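You operate a simulated robot arm through the tools that you are given. There is no shell and no other tool.

Carry out the task below with a simulated robot arm. There is one attempt and no reset: what you move stays moved.

Task
Clamp the square card tube in the orange cradle and wipe its dust patch off.
Fine: yellow stop up to its end, clamp lever thrown; brown cloth, back on its rest; the tube stays clamped. What is to be rubbed or washed off counts as gone when no trace of it is left.

The check looks at the end state, three seconds after you hand in, the way a careful person would. Anything else that was tipped, shoved, dropped, spilled or broken makes it a failure. Flat cloth is picked up by pressing the open fingertips on it (5 to 10 N) and closing them slowly along it; thin cloth reads only 2 to 8 mm in the jaws.

Robot
A 7-joint arm with a four-finger gripper, fixed in place. Base frame: the origin is at the foot of the arm, x ahead of it, y to its left, z up. Units: mm, rad, N and s.
Its first joint turns from -1.204 to 3.002 rad. Payload 3.67 kg.
The tool frame sits at the grasp point between the pads (the TCP): z along the fingers, y along the line on which they close. The tips reach 28 mm beyond it. The gripper opens to 112 mm. The gripper's body begins 73 mm behind the TCP.
Orientation is told as [roll, pitch, yaw] about the base's x, y, z axes, in that order, counted from this pose: with the fingers straight down and closing along the base's y, the tool's x points along the base's -x, its y along +y and its z along -z.

Tools
- The arm moves only by the tool apply_moves. Its argument "targets" is a list of rows, each a list of 7 numbers: the finger opening in mm, from 0 to 112, then the shift along the base's x, y, z in units of 100 mm (1.0 is 100 mm), then the turn, a rotation vector about the base's x, y, z in units of 60 degrees (1.0 is 60 degrees). In form: [[hand, dx, dy, dz, wx, wy, wz], ...]. A call has 1 to 20 rows; each row is the pose to reach, as a shift and turn from the pose commanded when the call began. A call with a number of a shift or a turn outside -1 to 1 is refused whole. A row lasts 0.2 s, in which the tool goes at most 50 mm and 0.15 rad; a call with a longer step from one row to the next is refused whole, and so is a gripper value outside its range. Where a pose cannot be reached the arm comes as near as it can. A force on the tool above 40 N (or 10 N above the force at the start of the call, whichever is more), or a blocked arm, ends the call early, and 0.2 s more pass. The fingers move at their own pace and stop on an object; they squeeze with about 44 N. The grip force told is the motor's: it shows also when the fingers shut on nothing. Time passes only in rows, and 0.2 s behind the last, so rows that repeat a pose let the fingers close. It gives the time, the measured TCP pose, the force on the tool (base axes), the opening and the grip force at its end, in the units of the frame above (readings bear some noise), with the torque about the TCP (base axes, N m) and any sound that the robot's microphone picked up, and new pictures: "views" is both (left out), scene, wrist or none.
- Cameras (640 x 400 px; columns grow to the right, rows downward): "scene" is fixed at [219.8, -650.4, 1289.2]; the picture's right is [0.52, -0.85, 0.00], its down [-0.38, -0.24, -0.89] and it looks along [0.76, 0.47, -0.45] (base axes); focal length 260 px, centre (320, 200). "wrist" rides on the gripper at [60, -18, -104] in the tool frame; the picture's right is [0.29, 0.96, 0.00], its down [-0.80, 0.24, -0.55] and it looks along [-0.53, 0.16, 0.83] (tool axes); focal length 234 px, centre (320, 200). There is no depth. A picture from a camera that has moved, and an enlarged one, comes with that camera's place and axes in the base frame and with its lens.
- raise_lower(by): slides the trunk up (or, below 0, down) by that many mm; the arm rides with it, the base frame stays. It gives what a move gives, with no picture.
- zoom(camera, box): a new picture of the part [left, top, right, bottom] of that camera's present view, enlarged. No time passes.
- hand_in(): hands the job in; it is judged then, once.

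Places have to be worked out from the pictures, the camera data and where the tool is seen. Open the gripper and draw the arm clear of the work before you hand the job in, unless the task says otherwise.

The tools are called after ">>>" as name(argument=value, ...) on one line, values as JSON. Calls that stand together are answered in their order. apply_moves: Moves the arm, as the interface text tells. Its arguments: {"type":"object","properties":{"targets":{"type":"array","items":{"type":"array","items":{"type":"number"}}},"views":{"type":"string","enum":["both","scene","wrist","none"]}},"required":["targets"]} The other tools are called the same way: raise_lower (by) slides the trunk up or down; zoom (camera, box) takes an enlarged picture of a part of a camera's view; hand_in () hands the job in.

At the start:

```text
t: 0.0
tool_pos: [537.9, 7.6, 1232.6]
ee_rot: [-0.002, -0.001, 0.0]
contact_force: [0.1, -0.2, 0.1]
ft_torque: [0.0, -0.01, -0.03]
finger_gap: 112.1
gripper_force: 0.0
trunk travel left (down, up): [-725.0, 115.0]
```

scene: 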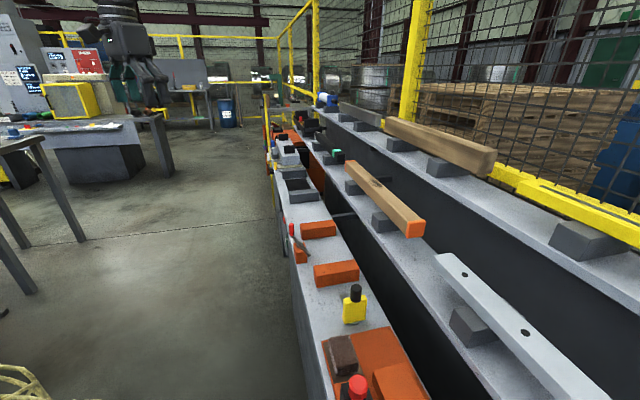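
wrist: 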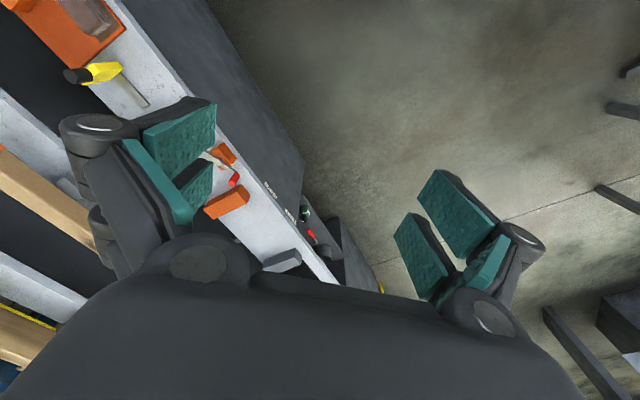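

I start by looking closely at the bench in the scene view, where the orange cradle, the tube, stop, lever and cloth should be.

>>> zoom(camera="scene", box=[240, 200, 480, 400])

>>> zoom(camera="scene", box=[250, 90, 410, 200])

>>> zoom(camera="wrist", box=[0, 0, 320, 300])

```text
2.00 times, centred on (360, 300) of scene
camera zoom: at [219.8, -650.4, 1289.2], right [0.52, -0.85, 0.0], down [-0.38, -0.24, -0.89], along [0.76, 0.47, -0.45], focal length 519 px, centre (240, 0)
```

zoom: 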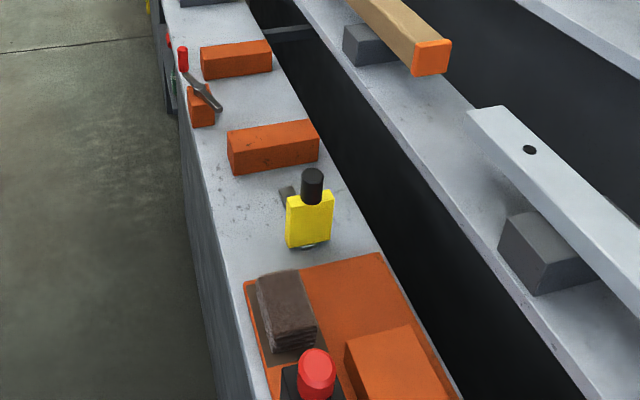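

```text
3.64 times, centred on (330, 145) of scene
camera zoom: at [219.8, -650.4, 1289.2], right [0.52, -0.85, 0.0], down [-0.38, -0.24, -0.89], along [0.76, 0.47, -0.45], focal length 944 px, centre (284, 400)
```

zoom: 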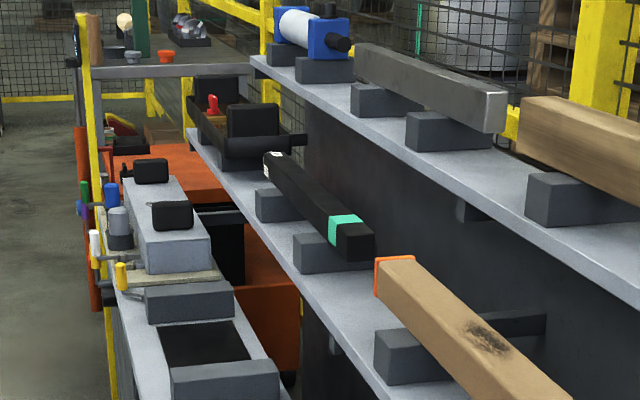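

```text
1.33 times, centred on (160, 150) of wrist
camera zoom: at [478.9, -9.4, 1335.5], right [-0.29, 0.96, 0.0], down [0.8, 0.24, 0.55], along [0.53, 0.16, -0.83], focal length 312 px, centre (533, 267)
```

zoom: 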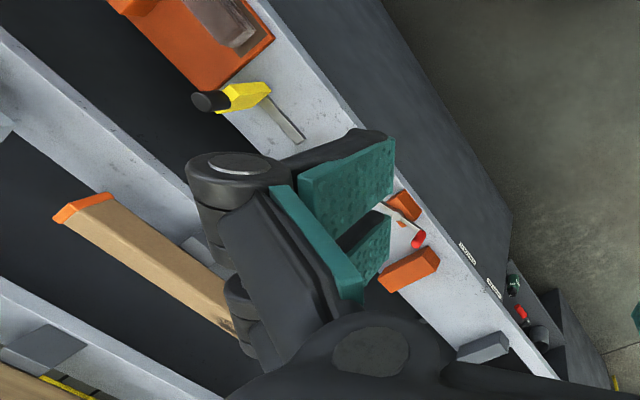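

The bench runs diagonally (about 45° in x–y): low shelf top near z≈693 with the orange cradle blocks, red lever (~[840,-146,778]), yellow stop (~[675,-475]) and brown cloth (~[564,-506]); the tube with orange caps is on the next shelf. I turn the tool to 45° yaw and shift over for a better look with the wrist camera.

>>> apply_moves(targets=[[112, 0.1, -0.2, 0, 0, 0, 0.13], [112, 0.2, -0.4, 0, 0, 0, 0.26], [112, 0.3, -0.6, 0, 0, 0, 0.39], [112, 0.4, -0.8, 0, 0, 0, 0.52], [112, 0.5, -1.0, 0, 0, 0, 0.65], [112, 0.5, -1.0, 0, 0, 0, 0.75]], views="both")

```text
t: 1.4
tool_pos: [588.4, -94.3, 1232.6]
ee_rot: [0.0, -0.001, 0.788]
contact_force: [-0.3, -0.7, -0.1]
ft_torque: [0.04, 0.02, -0.01]
finger_gap: 111.8
gripper_force: 0.1
trunk travel left (down, up): [-725.0, 115.0]
camera wrist: at [559.6, -146.9, 1335.4], right [-0.88, 0.47, 0.0], down [0.39, 0.73, 0.55], along [0.26, 0.49, -0.83], focal length 234 px, centre (320, 200)
```

scene: 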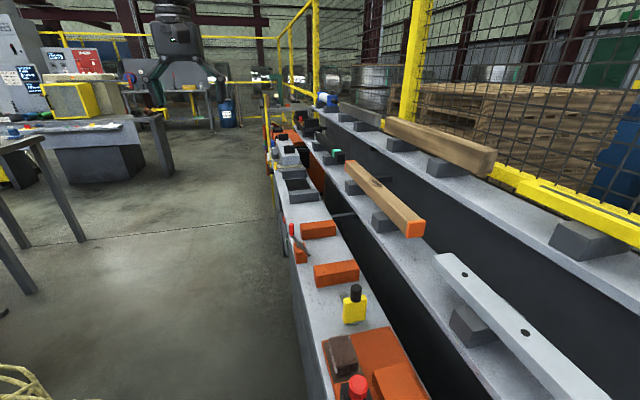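
wrist: 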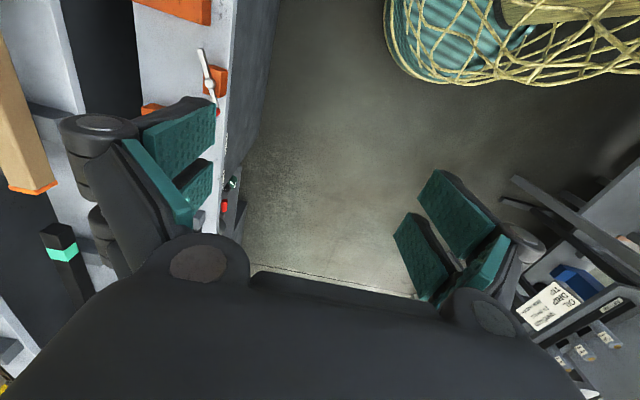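

The view is now aligned with the bench. I move the tool over the lower shelf near the stop to see the cradle from above.

>>> apply_moves(targets=[[112, 0.25, -0.35, 0, 0, 0, 0], [112, 0.5, -0.7, 0, 0, 0, 0], [112, 0.75, -1.0, 0, 0, 0, 0]], views="none")

>>> apply_moves(targets=[[112, 0.1, -0.35, 0, 0, 0, 0], [112, 0.2, -0.7, 0, 0, 0, 0], [112, 0.3, -1.0, 0, 0, 0, 0]], views="wrist")

```text
t: 2.2
tool_pos: [664.3, -195.2, 1231.3]
ee_rot: [0.002, 0.001, 0.788]
contact_force: [-0.4, -0.1, -0.3]
ft_torque: [0.04, -0.02, -0.01]
finger_gap: 112.2
gripper_force: 0.0
trunk travel left (down, up): [-725.0, 115.0]
```

```text
t: 3.2
tool_pos: [693.9, -296.6, 1318.0]
ee_rot: [-0.1, -0.09, 0.785]
contact_force: [0.4, 0.3, 0.0]
ft_torque: [0.0, 0.03, 0.01]
finger_gap: 111.9
gripper_force: 0.0
trunk travel left (down, up): [-725.0, 115.0]
stopped in row 3: the arm was blocked; the commanded pose is now the measured one
camera wrist: at [651.1, -349.4, 1415.5], right [-0.87, 0.48, -0.12], down [0.32, 0.74, 0.6], along [0.37, 0.48, -0.79], focal length 234 px, centre (320, 200)
```

wrist: 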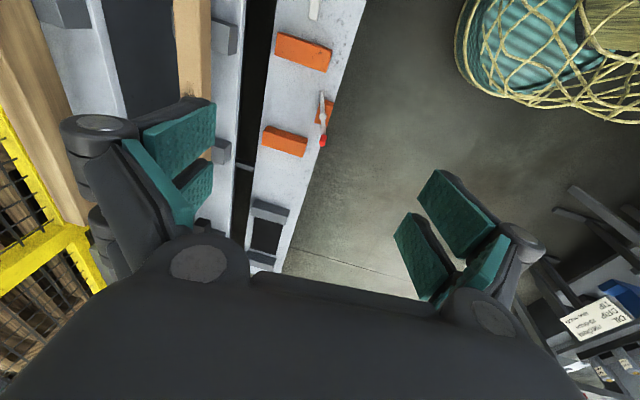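

The arm met its reach limit this high up. I lower the trunk by 320 mm (still well above everything) so that the arm works in a better range.

>>> raise_lower(by=-320)

>>> apply_moves(targets=[[112, 0, 0, 0, 0, 0, 0]], views="both")

```text
t: 6.4
tool_pos: [692.3, -296.3, 996.1]
ee_rot: [-0.099, -0.089, 0.787]
contact_force: [0.9, 0.3, 0.6]
ft_torque: [0.02, 0.0, 0.03]
finger_gap: 112.2
gripper_force: 0.1
trunk travel left (down, up): [-405.0, 435.0]
```

```text
t: 6.8
tool_pos: [693.0, -296.5, 996.7]
ee_rot: [-0.1, -0.088, 0.784]
contact_force: [-0.6, 0.5, -0.3]
ft_torque: [-0.02, 0.0, -0.03]
finger_gap: 112.2
gripper_force: 0.0
trunk travel left (down, up): [-405.0, 435.0]
camera wrist: at [650.4, -348.9, 1095.4], right [-0.87, 0.48, -0.12], down [0.32, 0.74, 0.6], along [0.37, 0.48, -0.79], focal length 234 px, centre (320, 200)
```

scene: 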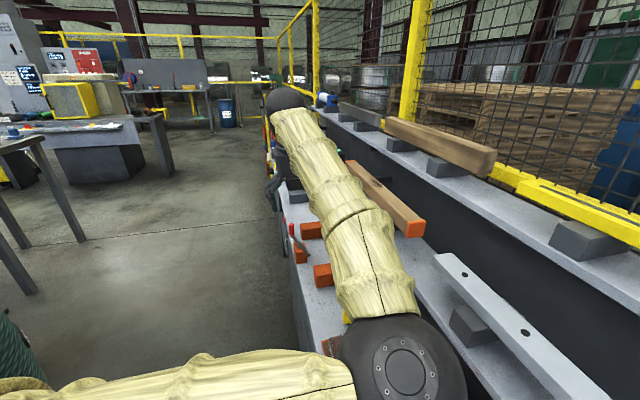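
wrist: 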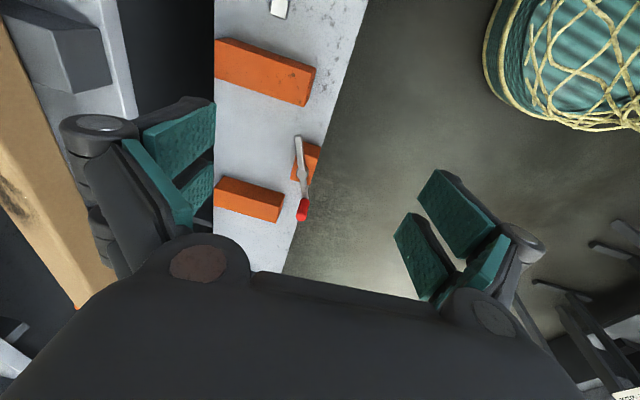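

The arm is clear and the cradle is in view. I null the tilt (about 0.13 rad around y) and shift across the bench to centre the cradle in the wrist view.

>>> apply_moves(targets=[[112, 0.1, -0.2, 0, 0.004, 0.063, 0], [112, 0.25, -0.45, 0, 0.008, 0.127, 0], [112, 0.4, -0.7, 0, 0.008, 0.127, 0], [112, 0.4, -0.7, 0, 0.008, 0.127, 0]], views="both")

```text
t: 7.8
tool_pos: [689.9, -308.6, 992.8]
ee_rot: [0.0, -0.002, 0.776]
contact_force: [-0.2, 0.0, 0.2]
ft_torque: [-0.01, 0.03, -0.01]
finger_gap: 111.8
gripper_force: 0.1
out of reach, approached as far as the arm can: row 1, 2, 3, 4
trunk travel left (down, up): [-405.0, 435.0]
camera wrist: at [661.1, -361.0, 1095.5], right [-0.88, 0.48, 0.0], down [0.4, 0.73, 0.55], along [0.27, 0.49, -0.83], focal length 234 px, centre (320, 200)
```

scene: 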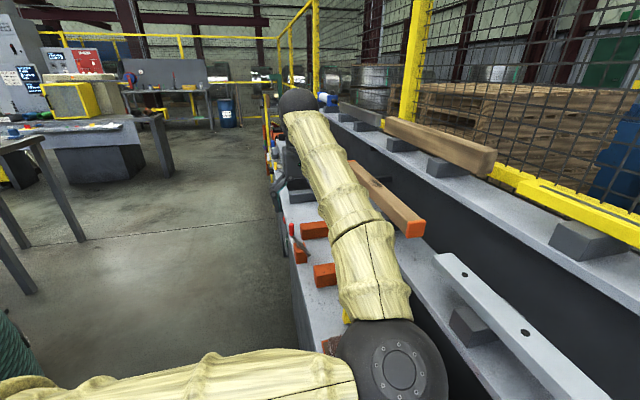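
wrist: 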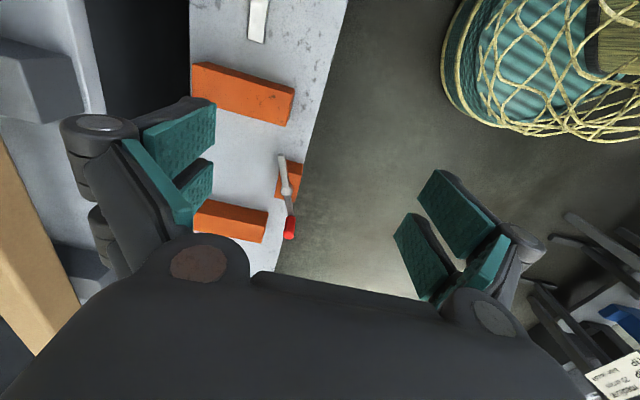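

The arm reports its reach ended here, so I first want precise positions. I zoom on the tube, its caps and the visible middle shelf before choosing a better arm posture.

>>> zoom(camera="scene", box=[340, 150, 440, 250])

>>> zoom(camera="wrist", box=[180, 0, 360, 250])

>>> zoom(camera="wrist", box=[0, 0, 200, 400])

```text
4.00 times, centred on (390, 200) of scene
camera zoom: at [219.8, -650.4, 1289.2], right [0.52, -0.85, 0.0], down [-0.38, -0.24, -0.89], along [0.76, 0.47, -0.45], focal length 1038 px, centre (40, 200)
```

zoom: 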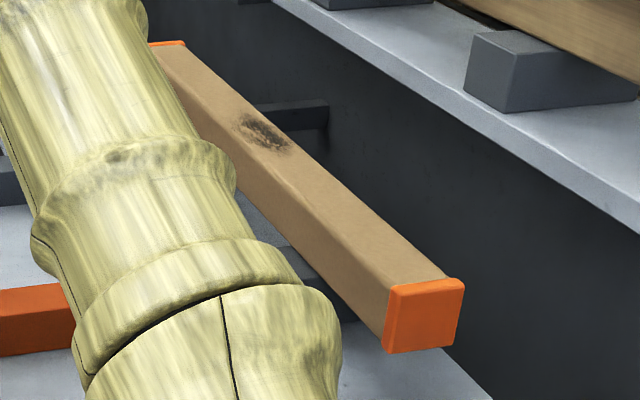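

```text
1.60 times, centred on (270, 125) of wrist
camera zoom: at [661.1, -361.0, 1095.5], right [-0.88, 0.48, 0.0], down [0.4, 0.73, 0.55], along [0.27, 0.49, -0.83], focal length 375 px, centre (400, 320)
```

zoom: 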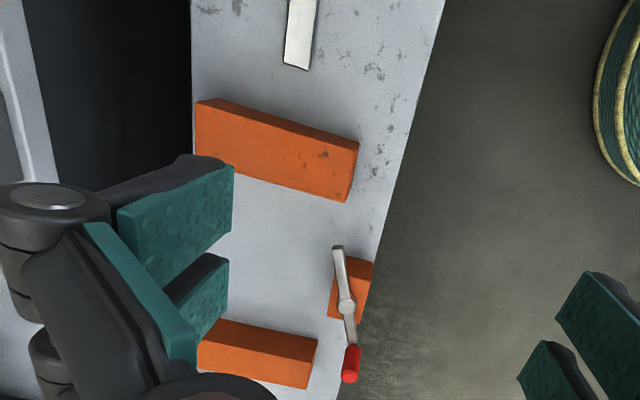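

```text
1.00 times, centred on (100, 200) of wrist (not enlarged: the box is as wide or as high as the picture)
camera zoom: at [661.1, -361.0, 1095.5], right [-0.88, 0.48, 0.0], down [0.4, 0.73, 0.55], along [0.27, 0.49, -0.83], focal length 234 px, centre (540, 200)
```

zoom: 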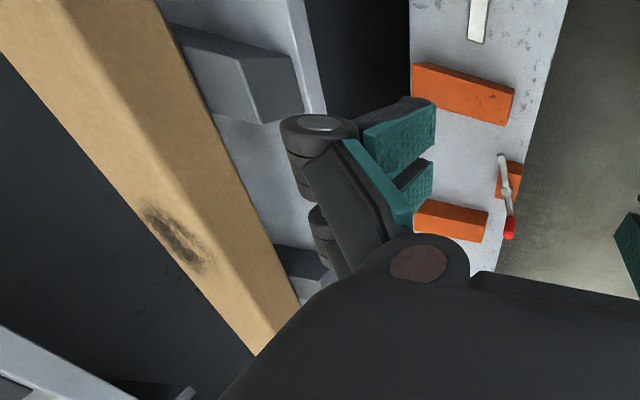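

From two views: cradle blocks have tops at z≈774 (u≈272–312 and 527–567 along the bench, w≈742–862 across), the tube top is at z≈951 with the dust patch on top near (992,-388). I try a move along the bench direction to find how the arm reaches from here.

>>> apply_moves(targets=[[112, 0.2, 0.2, -0.2, 0, 0, 0], [112, 0.5, 0.5, -0.5, 0, 0, 0], [112, 0.7, 0.7, -0.5, 0, 0, 0], [112, 0.7, 0.7, -0.5, 0, 0, 0]], views="both")

```text
refused: row 2 steps farther than a row can; nothing moved
```

The step in row 2 was just too long; I repeat with shorter steps.

>>> apply_moves(targets=[[112, 0.2, 0.2, -0.2, 0, 0, 0], [112, 0.4, 0.4, -0.4, 0, 0, 0], [112, 0.6, 0.6, -0.5, 0, 0, 0], [112, 0.7, 0.7, -0.5, 0, 0, 0]], views="both")

```text
t: 8.8
tool_pos: [760.7, -238.2, 941.7]
ee_rot: [0.002, -0.002, 0.78]
contact_force: [-0.4, -0.7, 0.4]
ft_torque: [-0.03, 0.05, -0.01]
finger_gap: 111.9
gripper_force: 0.0
trunk travel left (down, up): [-405.0, 435.0]
camera wrist: at [732.0, -291.9, 1045.6], right [-0.88, 0.48, 0.0], down [0.4, 0.73, 0.56], along [0.27, 0.49, -0.83], focal length 234 px, centre (320, 200)
```

scene: 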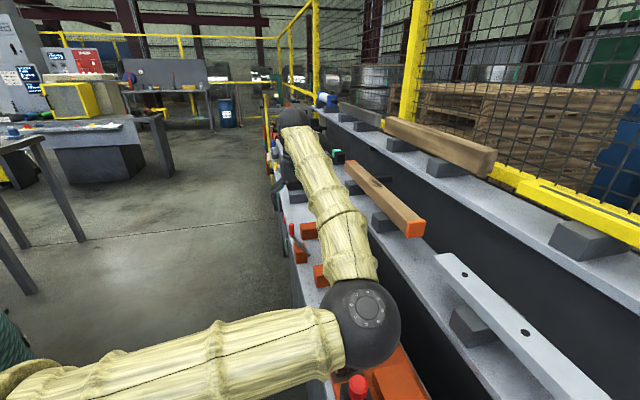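
wrist: 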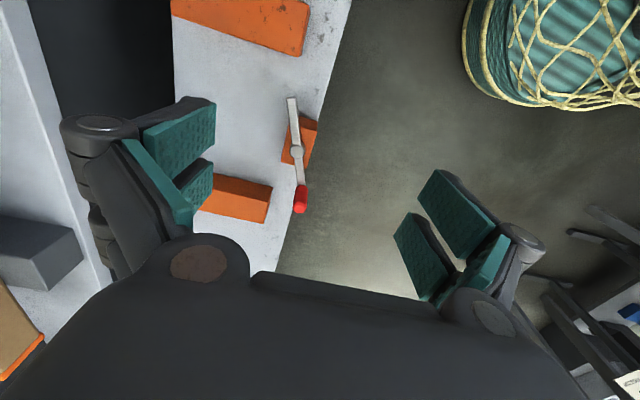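

That worked, so the earlier limit came from the arm's first joint (elbow hangs low and to the right, shoulder is below the wrist). I raise the trunk and bring the tool back down with the arm, so the elbow works from above.

>>> raise_lower(by=250)

>>> apply_moves(targets=[[112, 0, 0, -0.4, 0, 0, 0], [112, 0, 0, -0.8, 0, 0, 0], [112, 0, 0, -1.0, 0, 0, 0]], views="none")

>>> apply_moves(targets=[[112, 0, 0, -0.4, 0, 0, 0], [112, 0, 0, -0.8, 0, 0, 0], [112, 0, 0, -1.0, 0, 0, 0]], views="both")

```text
t: 11.3
tool_pos: [761.2, -239.5, 1193.2]
ee_rot: [0.0, -0.002, 0.783]
contact_force: [-0.1, 0.1, 0.2]
ft_torque: [0.01, 0.02, 0.01]
finger_gap: 111.9
gripper_force: 0.0
trunk travel left (down, up): [-655.0, 185.0]
```

```text
t: 12.2
tool_pos: [761.8, -239.7, 1090.7]
ee_rot: [0.0, -0.001, 0.777]
contact_force: [0.0, 0.5, -0.4]
ft_torque: [0.0, 0.02, -0.03]
finger_gap: 111.8
gripper_force: 0.0
trunk travel left (down, up): [-655.0, 185.0]
```

```text
t: 12.9
tool_pos: [760.4, -238.4, 992.0]
ee_rot: [0.0, -0.003, 0.778]
contact_force: [0.7, -0.1, -0.5]
ft_torque: [0.02, 0.0, -0.02]
finger_gap: 111.9
gripper_force: 0.1
out of reach, approached as far as the arm can: row 1, 2
trunk travel left (down, up): [-655.0, 185.0]
camera wrist: at [731.2, -291.7, 1095.6], right [-0.88, 0.48, 0.0], down [0.4, 0.73, 0.56], along [0.27, 0.49, -0.83], focal length 234 px, centre (320, 200)
```

scene: 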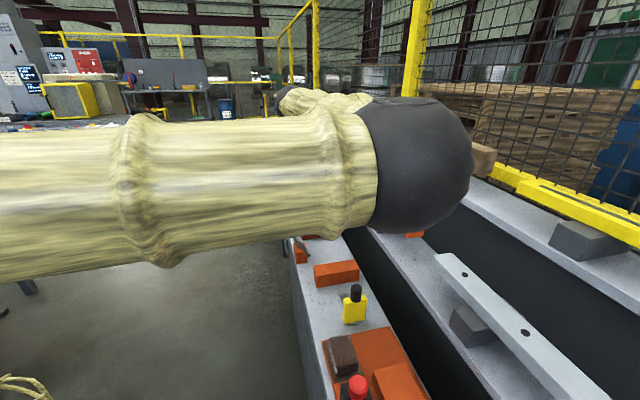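
wrist: 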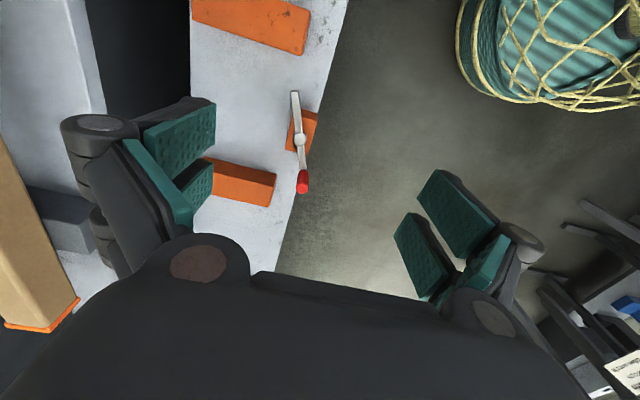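

The elbow now rides high (z≈1200), which is good. I keep lowering the tool a bit to check the reach at working height.

>>> apply_moves(targets=[[112, 0, 0, -0.3, 0, 0, 0], [112, 0, 0, -0.6, 0, 0, 0], [112, 0, 0, -0.9, 0, 0, 0], [112, 0, 0, -0.9, 0, 0, 0]], views="both")

```text
t: 13.9
tool_pos: [759.0, -238.6, 902.2]
ee_rot: [-0.002, -0.002, 0.78]
contact_force: [0.1, 0.3, -0.3]
ft_torque: [-0.01, 0.0, 0.01]
finger_gap: 112.0
gripper_force: 0.1
trunk travel left (down, up): [-655.0, 185.0]
camera wrist: at [730.8, -291.7, 1005.6], right [-0.88, 0.48, 0.0], down [0.4, 0.73, 0.55], along [0.27, 0.49, -0.83], focal length 234 px, centre (320, 200)
```

scene: 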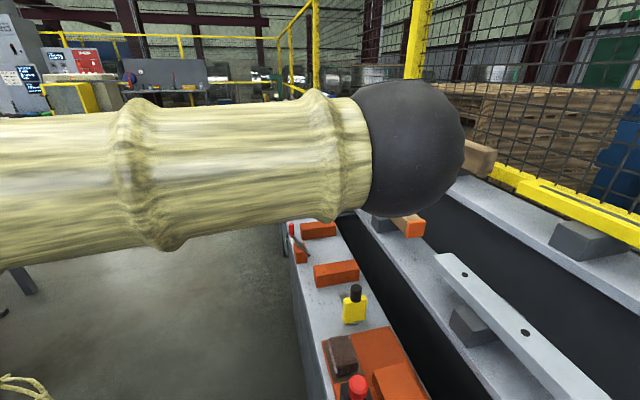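
wrist: 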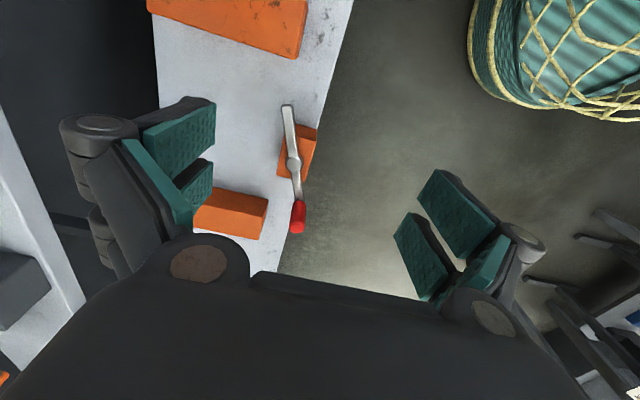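

The tool goes down freely now with the elbow high. I look closely at the lever and the cradle blocks in this wrist view.

>>> zoom(camera="wrist", box=[240, 80, 340, 250])

>>> zoom(camera="wrist", box=[120, -60, 360, 120])

>>> zoom(camera="scene", box=[280, 215, 380, 330])

>>> zoom(camera="scene", box=[300, 300, 440, 400])

```text
2.35 times, centred on (290, 165) of wrist
camera zoom: at [730.8, -291.7, 1005.6], right [-0.88, 0.48, 0.0], down [0.4, 0.73, 0.55], along [0.27, 0.49, -0.83], focal length 551 px, centre (391, 282)
```

zoom: 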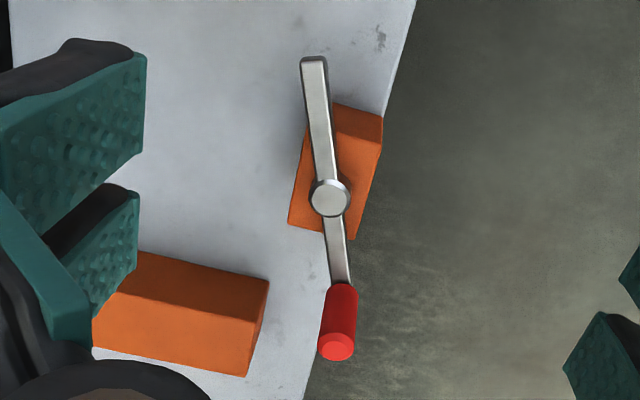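

```text
refused: -60 is not a number from 0 to 400
```

```text
3.48 times, centred on (330, 272) of scene
camera zoom: at [219.8, -650.4, 1289.2], right [0.52, -0.85, 0.0], down [-0.38, -0.24, -0.89], along [0.76, 0.47, -0.45], focal length 903 px, centre (285, -52)
```

zoom: 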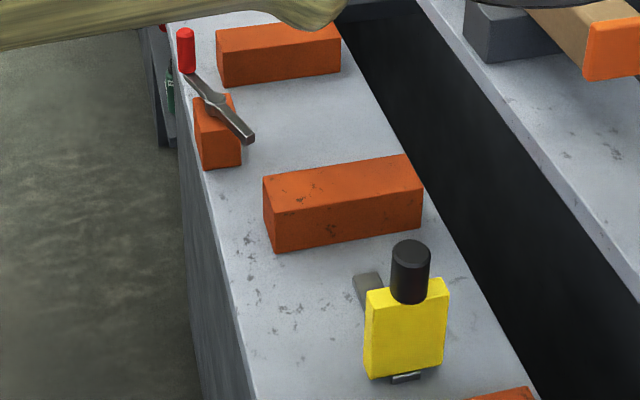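

```text
4.00 times, centred on (370, 350) of scene
camera zoom: at [219.8, -650.4, 1289.2], right [0.52, -0.85, 0.0], down [-0.38, -0.24, -0.89], along [0.76, 0.47, -0.45], focal length 1038 px, centre (120, -400)
```

zoom: 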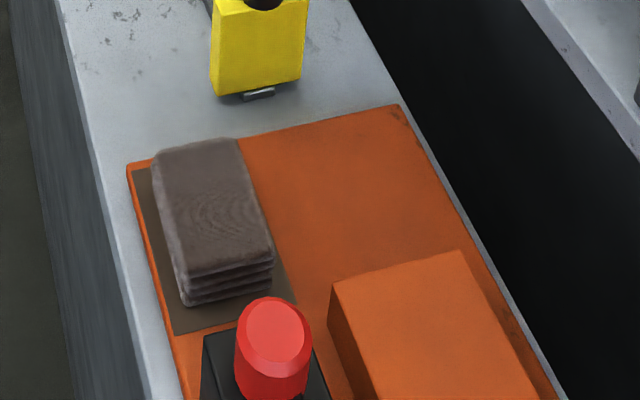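

The stop, cradle (block tops z≈739), lever (vertical red post, pivot ≈[818,-199]) and folded cloth are clear now. I go up and toward the tube to measure it and the clearance around it from above.

>>> apply_moves(targets=[[112, 0, 0, 0.4, 0, 0, 0], [112, 0, 0, 0.8, 0, 0, 0], [112, 0, -0.2, 1.0, 0, 0, 0], [112, 0, -0.5, 1.0, 0, 0, 0]], views="none")

>>> apply_moves(targets=[[112, 0.1, -0.3, 0.2, 0, 0, 0], [112, 0.2, -0.6, 0.4, 0, 0, 0], [112, 0.2, -1.0, 0.6, 0, 0, 0], [112, 0.2, -1.0, 0.6, 0, 0, 0]], views="both")

```text
t: 14.9
tool_pos: [760.6, -236.6, 942.4]
ee_rot: [-0.001, -0.002, 0.78]
contact_force: [-0.4, 0.5, -0.1]
ft_torque: [-0.01, 0.0, 0.02]
finger_gap: 112.0
gripper_force: 0.0
out of reach, approached as far as the arm can: row 2, 3, 4
trunk travel left (down, up): [-655.0, 185.0]
```

```text
t: 15.9
tool_pos: [759.9, -238.3, 942.3]
ee_rot: [-0.003, -0.002, 0.78]
contact_force: [-1.2, 0.2, 0.4]
ft_torque: [-0.01, 0.0, 0.02]
finger_gap: 111.9
gripper_force: 0.0
out of reach, approached as far as the arm can: row 1, 2, 3, 4
trunk travel left (down, up): [-655.0, 185.0]
camera wrist: at [730.9, -290.7, 1045.8], right [-0.88, 0.48, 0.0], down [0.4, 0.73, 0.55], along [0.27, 0.49, -0.83], focal length 234 px, centre (320, 200)
```

scene: 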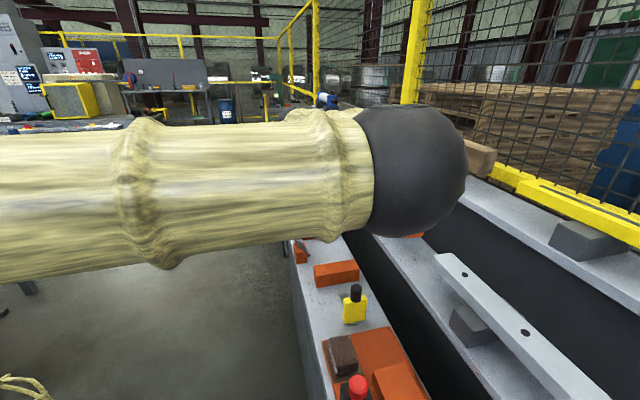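
wrist: 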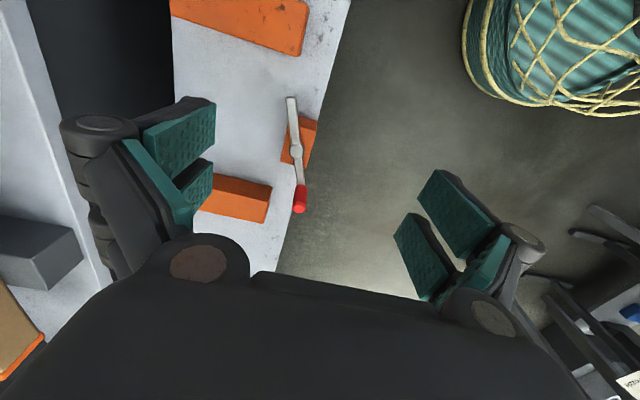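

Upward moves are stuck here, perhaps because the tool's +45° yaw twists the wrist against the arm's direction. I turn the tool back toward the arm's natural heading and see how the posture frees up.

>>> apply_moves(targets=[[112, 0, 0, 0, 0, 0, -0.13], [112, 0, 0, 0, 0, 0, -0.26], [112, 0, 0, 0, 0, 0, -0.39], [112, 0, 0, 0, 0, 0, -0.52], [112, 0, 0, 0, 0, 0, -0.65], [112, 0, 0, 0, 0, 0, -0.75]], views="none")

>>> apply_moves(targets=[[112, 0, 0, 0.2, 0, 0, -0.13], [112, 0, 0, 0.4, 0, 0, -0.26], [112, 0, 0, 0.6, 0, 0, -0.39], [112, 0, 0, 0.8, 0, 0, -0.52], [112, 0, 0, 1.0, 0, 0, -0.65], [112, 0, 0, 1.0, 0, 0, -0.75]], views="both")

```text
t: 17.4
tool_pos: [760.9, -237.2, 943.6]
ee_rot: [0.001, -0.002, -0.005]
contact_force: [0.8, -0.4, 0.1]
ft_torque: [-0.02, -0.01, 0.02]
finger_gap: 111.9
gripper_force: 0.1
trunk travel left (down, up): [-655.0, 185.0]
```

```text
t: 18.8
tool_pos: [760.7, -236.9, 1043.5]
ee_rot: [-0.003, 0.002, -0.792]
contact_force: [-0.4, -0.6, 0.2]
ft_torque: [0.02, -0.03, 0.02]
finger_gap: 111.9
gripper_force: 0.0
trunk travel left (down, up): [-655.0, 185.0]
camera wrist: at [707.1, -205.1, 1147.2], right [0.48, 0.88, 0.0], down [0.73, -0.4, 0.55], along [0.49, -0.27, -0.83], focal length 234 px, centre (320, 200)
```

scene: 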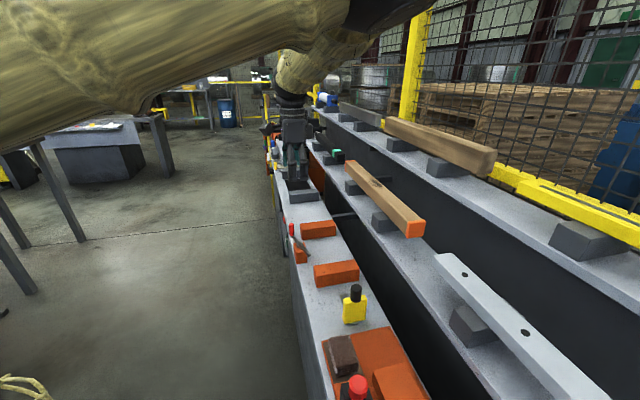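
wrist: 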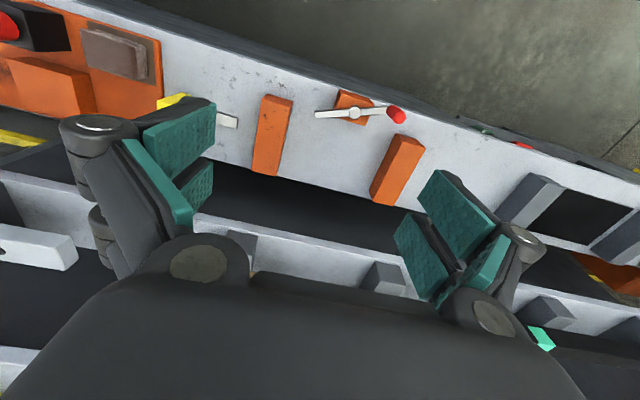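

Turning the yaw freed the arm: the elbow is now high and out of the way. This view shows the whole low shelf, so I zoom for measurements.

>>> zoom(camera="wrist", box=[210, 70, 450, 220])

>>> zoom(camera="wrist", box=[0, 0, 250, 150])

>>> zoom(camera="scene", box=[330, 140, 450, 250])

```text
2.67 times, centred on (330, 145) of wrist
camera zoom: at [707.1, -205.1, 1147.2], right [0.48, 0.88, 0.0], down [0.73, -0.4, 0.55], along [0.49, -0.27, -0.83], focal length 624 px, centre (293, 347)
```

zoom: 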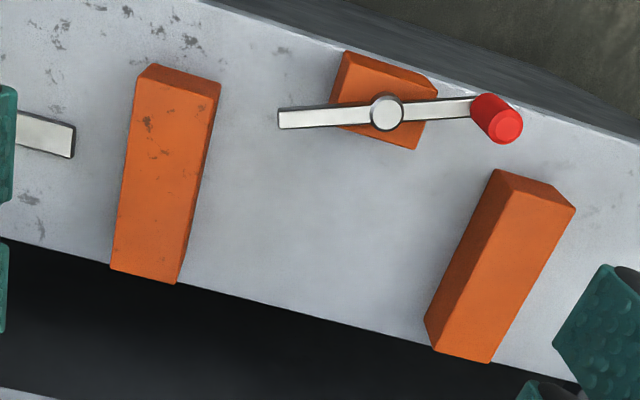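

```text
2.56 times, centred on (125, 75) of wrist
camera zoom: at [707.1, -205.1, 1147.2], right [0.48, 0.88, 0.0], down [0.73, -0.4, 0.55], along [0.49, -0.27, -0.83], focal length 600 px, centre (819, 520)
```

zoom: 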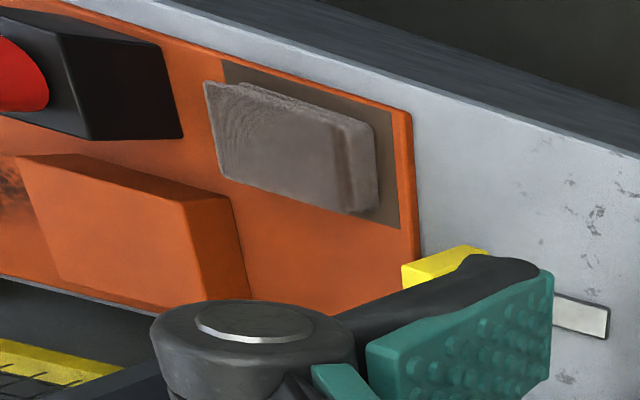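

```text
3.64 times, centred on (390, 195) of scene
camera zoom: at [219.8, -650.4, 1289.2], right [0.52, -0.85, 0.0], down [-0.38, -0.24, -0.89], along [0.76, 0.47, -0.45], focal length 944 px, centre (66, 218)
```

zoom: 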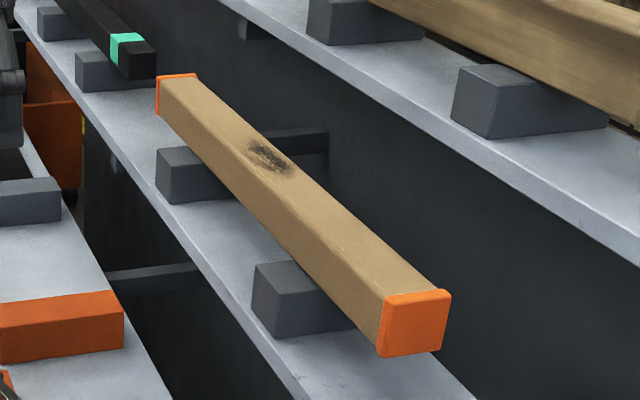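

From this view the lever pivot is at u≈438, w≈717 (cradle centre u≈438), block tops 739, rail end u≈242 at w≈807. I raise the trunk 100 mm and move out over the tube to measure it from above and test the reach.

>>> raise_lower(by=100)

>>> apply_moves(targets=[[112, 0.15, -0.3, 0, 0, 0, 0], [112, 0.3, -0.6, 0, 0, 0, 0], [112, 0.45, -0.9, 0, 0, 0, 0], [112, 0.5, -1.0, 0, 0, 0, 0]], views="none")

>>> apply_moves(targets=[[112, 0.2, -0.3, 0, 0, 0, 0], [112, 0.4, -0.6, 0, 0, 0, 0], [112, 0.5, -0.9, 0, 0, 0, 0], [112, 0.5, -1.0, 0, 0, 0, 0]], views="both")

```text
t: 20.1
tool_pos: [762.0, -236.4, 1143.3]
ee_rot: [0.0, 0.0, -0.788]
contact_force: [0.4, 0.6, 0.1]
ft_torque: [0.0, 0.01, 0.0]
finger_gap: 112.1
gripper_force: 0.0
trunk travel left (down, up): [-755.0, 85.0]
```

```text
t: 21.1
tool_pos: [812.4, -336.5, 1144.5]
ee_rot: [0.001, 0.001, -0.789]
contact_force: [0.4, 0.4, 0.2]
ft_torque: [0.01, -0.01, 0.04]
finger_gap: 111.5
gripper_force: 0.0
trunk travel left (down, up): [-755.0, 85.0]
```

```text
t: 22.1
tool_pos: [861.8, -438.1, 1142.3]
ee_rot: [0.0, 0.0, -0.79]
contact_force: [0.1, 1.0, 0.9]
ft_torque: [0.0, 0.02, -0.01]
finger_gap: 112.0
gripper_force: 0.0
trunk travel left (down, up): [-755.0, 85.0]
camera wrist: at [807.8, -406.0, 1247.2], right [0.48, 0.88, 0.0], down [0.73, -0.4, 0.55], along [0.49, -0.26, -0.83], focal length 234 px, centre (320, 200)
```

scene: 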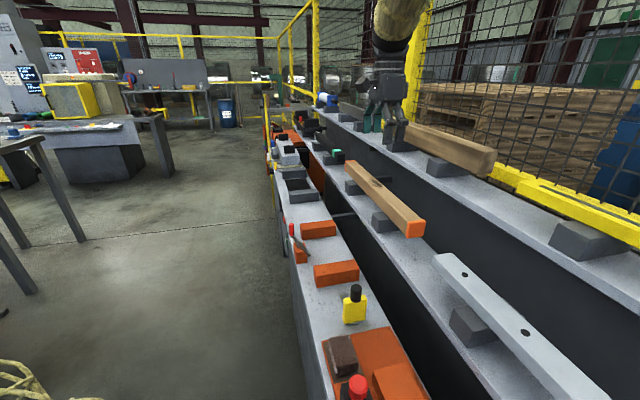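
wrist: 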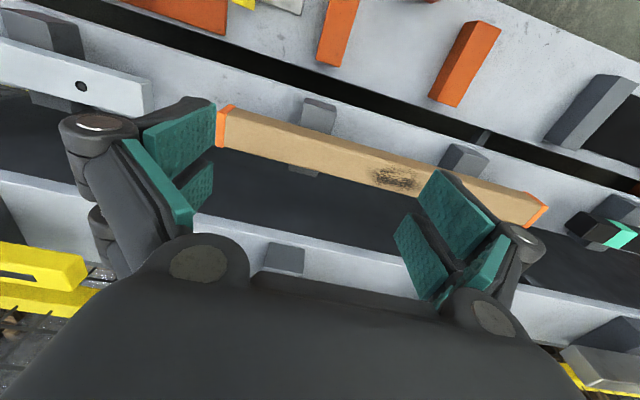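

The arm reaches freely out here and the whole tube with its patch and supports is visible. I zoom to measure tube and clearances.

>>> zoom(camera="wrist", box=[190, 70, 430, 220])

>>> zoom(camera="wrist", box=[360, 110, 560, 235])

>>> zoom(camera="scene", box=[340, 60, 480, 170])

```text
2.67 times, centred on (310, 145) of wrist
camera zoom: at [807.8, -406.0, 1247.2], right [0.48, 0.88, 0.0], down [0.73, -0.4, 0.55], along [0.49, -0.26, -0.83], focal length 624 px, centre (347, 347)
```

zoom: 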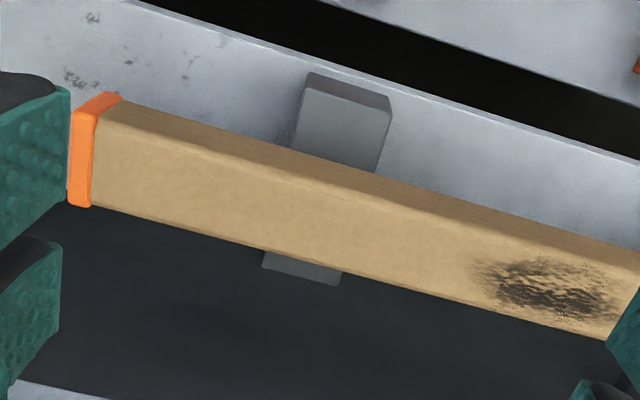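

```text
3.20 times, centred on (460, 172) of wrist
camera zoom: at [807.8, -406.0, 1247.2], right [0.48, 0.88, 0.0], down [0.73, -0.4, 0.55], along [0.49, -0.26, -0.83], focal length 749 px, centre (-128, 288)
```

zoom: 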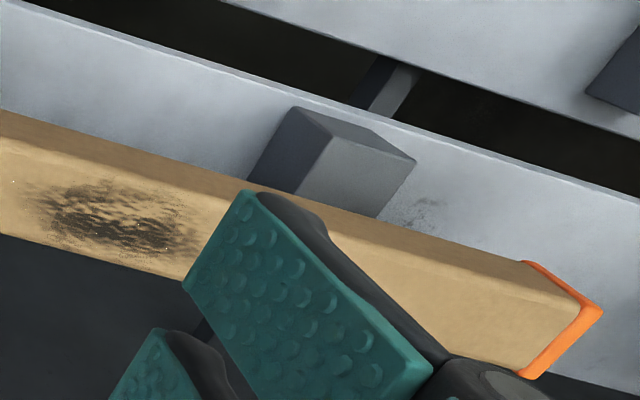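

```text
3.64 times, centred on (410, 115) of scene
camera zoom: at [219.8, -650.4, 1289.2], right [0.52, -0.85, 0.0], down [-0.38, -0.24, -0.89], along [0.76, 0.47, -0.45], focal length 944 px, centre (-7, 509)
```

zoom: 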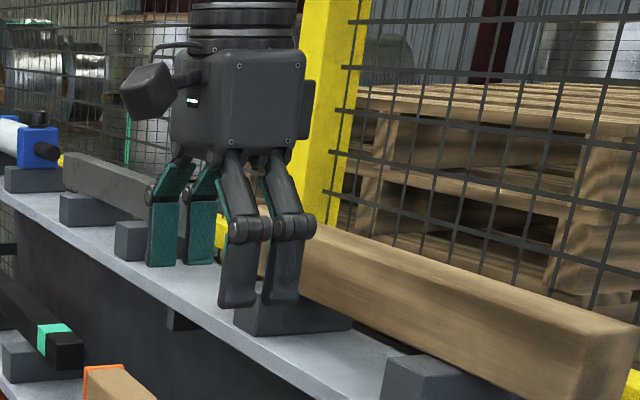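

The tube spans u≈184–686 (centre ≈435), w≈960–1004, z≈905–949; patch covers u≈390–478 on top; the upper shelf edge is 77 mm behind it, so a straight-down grip across the tube fits. I turn the yaw to −135° to close across the tube with this good arm posture.

>>> apply_moves(targets=[[112, 0, 0, 0, 0, 0, -0.14], [112, 0, 0, 0, 0, 0, -0.28], [112, 0, 0, 0, 0, 0, -0.42], [112, 0, 0, 0, 0, 0, -0.56], [112, 0, 0, 0, 0, 0, -0.7], [112, 0, 0, 0, 0, 0, -0.75]], views="none")

>>> apply_moves(targets=[[112, 0, 0, 0, 0, 0, -0.14], [112, 0, 0, 0, 0, 0, -0.28], [112, 0, 0, 0, 0, 0, -0.42], [112, 0, 0, 0, 0, 0, -0.56], [112, 0, 0, 0, 0, 0, -0.7], [112, 0, 0, 0, 0, 0, -0.745]], views="both")

```text
t: 23.5
tool_pos: [860.8, -435.4, 1143.0]
ee_rot: [-0.002, -0.003, -1.575]
contact_force: [-0.5, -1.0, -0.4]
ft_torque: [0.03, 0.02, -0.01]
finger_gap: 112.0
gripper_force: 0.2
trunk travel left (down, up): [-755.0, 85.0]
```

```text
t: 24.9
tool_pos: [861.9, -436.7, 1143.9]
ee_rot: [-0.001, 0.0, -2.355]
contact_force: [-0.8, -0.2, -0.4]
ft_torque: [0.0, 0.0, -0.03]
finger_gap: 112.2
gripper_force: 0.1
trunk travel left (down, up): [-755.0, 85.0]
camera wrist: at [891.9, -380.1, 1246.9], right [0.88, -0.47, 0.0], down [-0.39, -0.73, 0.55], along [-0.26, -0.49, -0.83], focal length 234 px, centre (320, 200)
```

scene: 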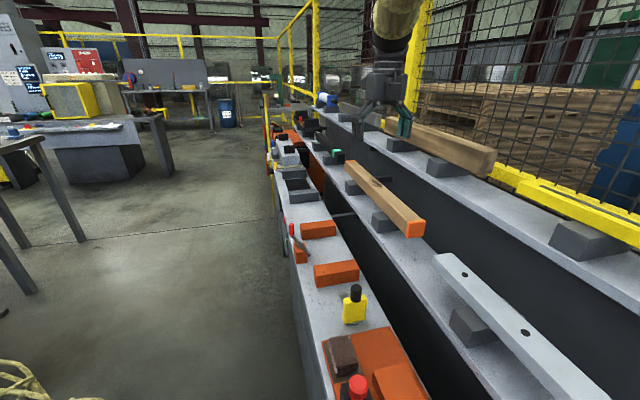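
wrist: 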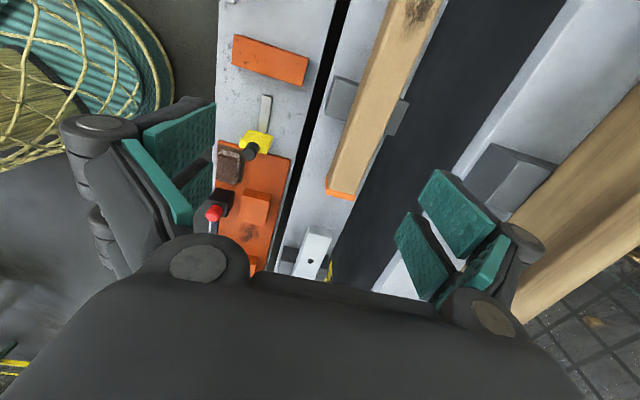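

Yaw −135° works with the elbow still high. Now I move out over the tube's middle (target ≈[1002,-387]) to test the reach there.

>>> apply_moves(targets=[[112, 0.35, 0.12, 0, 0, 0, 0], [112, 0.7, 0.25, 0, 0, 0, 0], [112, 1.0, 0.36, 0, 0, 0, 0], [112, 1.0, 0.36, 0, 0, 0, 0]], views="none")

>>> apply_moves(targets=[[112, 0.2, 0.07, -0.2, 0, 0, 0], [112, 0.4, 0.14, -0.4, 0, 0, 0], [112, 0.4, 0.14, -0.6, 0, 0, 0], [112, 0.4, 0.14, -0.6, 0, 0, 0]], views="both")

```text
t: 25.9
tool_pos: [961.8, -400.2, 1143.3]
ee_rot: [-0.002, 0.003, -2.356]
contact_force: [-0.4, -0.9, 1.0]
ft_torque: [-0.01, -0.03, 0.0]
finger_gap: 112.0
gripper_force: 0.1
trunk travel left (down, up): [-755.0, 85.0]
```

```text
t: 26.9
tool_pos: [1001.3, -387.0, 1082.6]
ee_rot: [-0.002, 0.0, -2.354]
contact_force: [-0.8, -0.2, -0.4]
ft_torque: [0.02, 0.04, 0.03]
finger_gap: 112.1
gripper_force: 0.0
trunk travel left (down, up): [-755.0, 85.0]
camera wrist: at [1032.3, -329.8, 1187.1], right [0.88, -0.47, 0.0], down [-0.39, -0.73, 0.55], along [-0.26, -0.49, -0.83], focal length 234 px, centre (320, 200)
```

scene: 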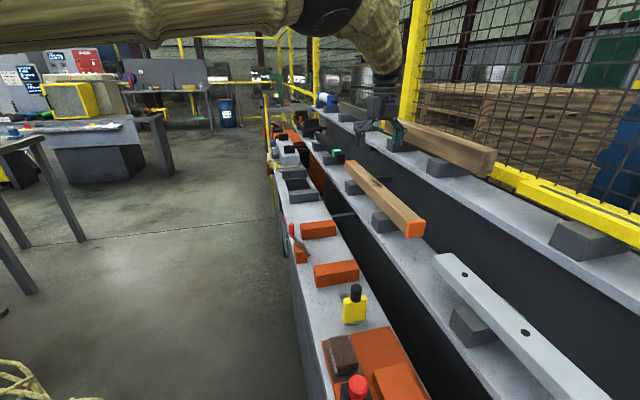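
wrist: 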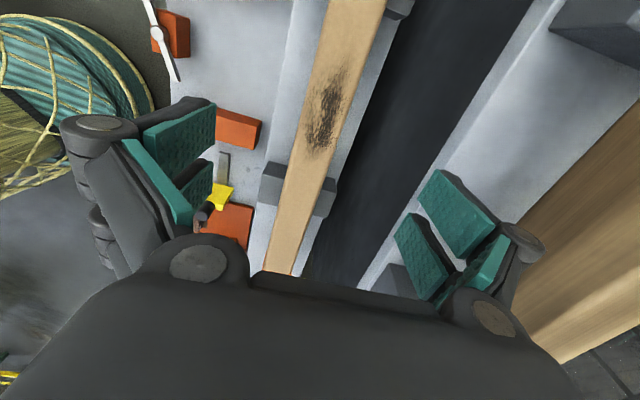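

The arm reaches over the tube's middle, with the patch right below the tool axis. I zoom to check centring before descending.

>>> zoom(camera="wrist", box=[240, 40, 400, 200])

```text
2.50 times, centred on (320, 120) of wrist
camera zoom: at [1032.3, -329.8, 1187.1], right [0.88, -0.47, 0.0], down [-0.39, -0.73, 0.55], along [-0.26, -0.49, -0.83], focal length 585 px, centre (320, 400)
```

zoom: 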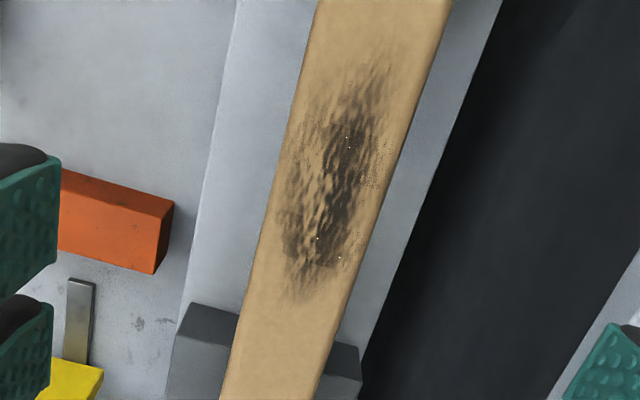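

The tube's centre line is at w≈984–986, 3–4 mm beyond the tool axis. I correct by (+2.5,−2.5) mm and descend straddling the tube.

>>> apply_moves(targets=[[90, 0.025, -0.025, -0.3, 0, 0, 0], [90, 0.025, -0.025, -0.6, 0, 0, 0], [90, 0.025, -0.025, -0.8, 0, 0, 0], [90, 0.025, -0.025, -1.0, 0, 0, 0], [90, 0.025, -0.025, -1.0, 0, 0, 0]], views="both")

```text
t: 28.1
tool_pos: [1002.2, -388.6, 984.2]
ee_rot: [0.0, 0.002, -2.354]
contact_force: [0.4, 0.0, -0.3]
ft_torque: [0.01, 0.01, -0.04]
finger_gap: 89.9
gripper_force: 0.0
trunk travel left (down, up): [-755.0, 85.0]
camera wrist: at [1033.7, -332.0, 1087.7], right [0.88, -0.47, 0.0], down [-0.39, -0.73, 0.55], along [-0.26, -0.49, -0.83], focal length 234 px, centre (320, 200)
```

scene: 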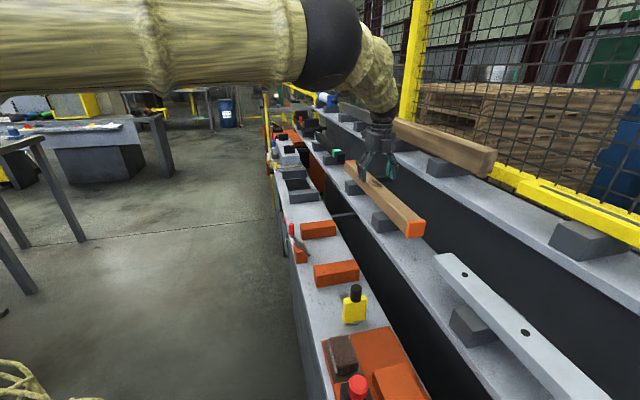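
wrist: 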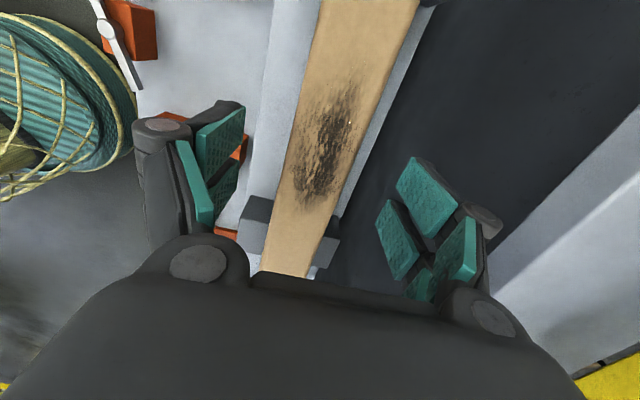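

The fingertips are just above the tube's top level. I check the lateral centring between the pads before the last descent.

>>> zoom(camera="wrist", box=[160, 70, 480, 270])

```text
2.00 times, centred on (320, 170) of wrist
camera zoom: at [1033.7, -332.0, 1087.7], right [0.88, -0.47, 0.0], down [-0.39, -0.73, 0.55], along [-0.26, -0.49, -0.83], focal length 468 px, centre (320, 260)
```

zoom: 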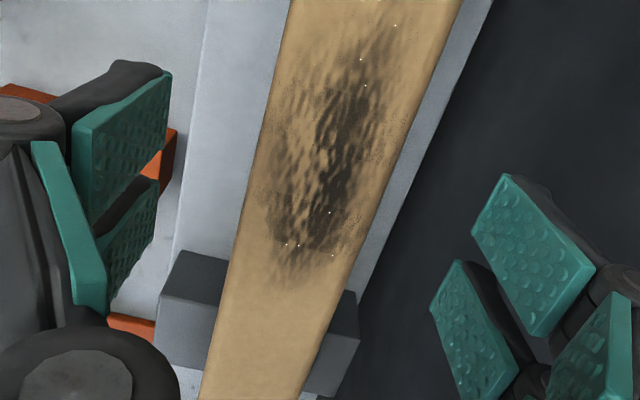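

The tube's centre (w≈983) matches the tool axis (983.5). I descend 42 mm and close on it.

>>> apply_moves(targets=[[90, 0, 0, -0.2, 0, 0, 0], [90, 0, 0, -0.4, 0, 0, 0], [90, 0, 0, -0.42, 0, 0, 0], [60, 0, 0, -0.42, 0, 0, 0], [40, 0, 0, -0.42, 0, 0, 0], [40, 0, 0, -0.42, 0, 0, 0]], views="both")

```text
t: 29.5
tool_pos: [1003.3, -389.0, 942.2]
ee_rot: [-0.001, 0.001, -2.355]
contact_force: [0.7, -0.1, 0.2]
ft_torque: [-0.02, 0.1, -0.05]
finger_gap: 45.8
gripper_force: 44.1
trunk travel left (down, up): [-755.0, 85.0]
camera wrist: at [1034.2, -332.6, 1045.0], right [0.88, -0.47, 0.0], down [-0.39, -0.73, 0.55], along [-0.26, -0.49, -0.83], focal length 234 px, centre (320, 200)
```

scene: 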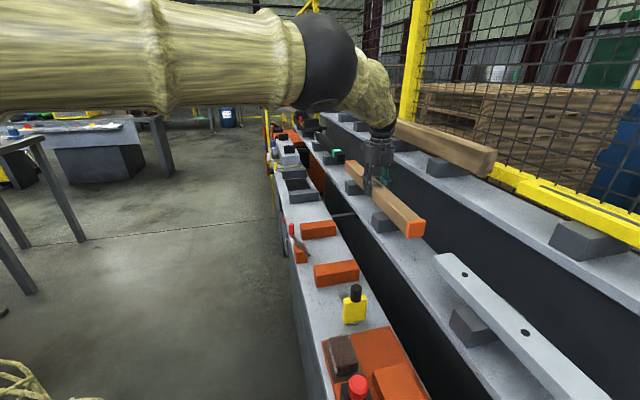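
wrist: 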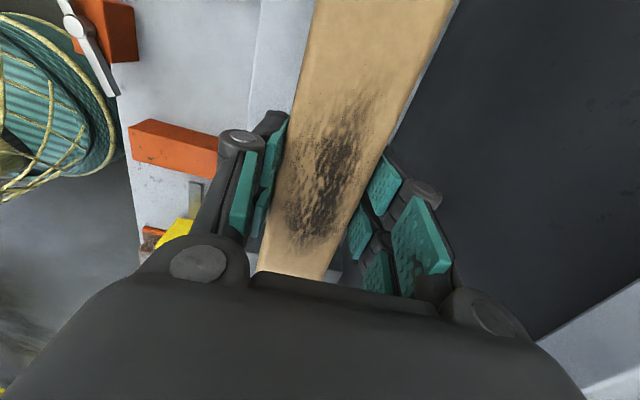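

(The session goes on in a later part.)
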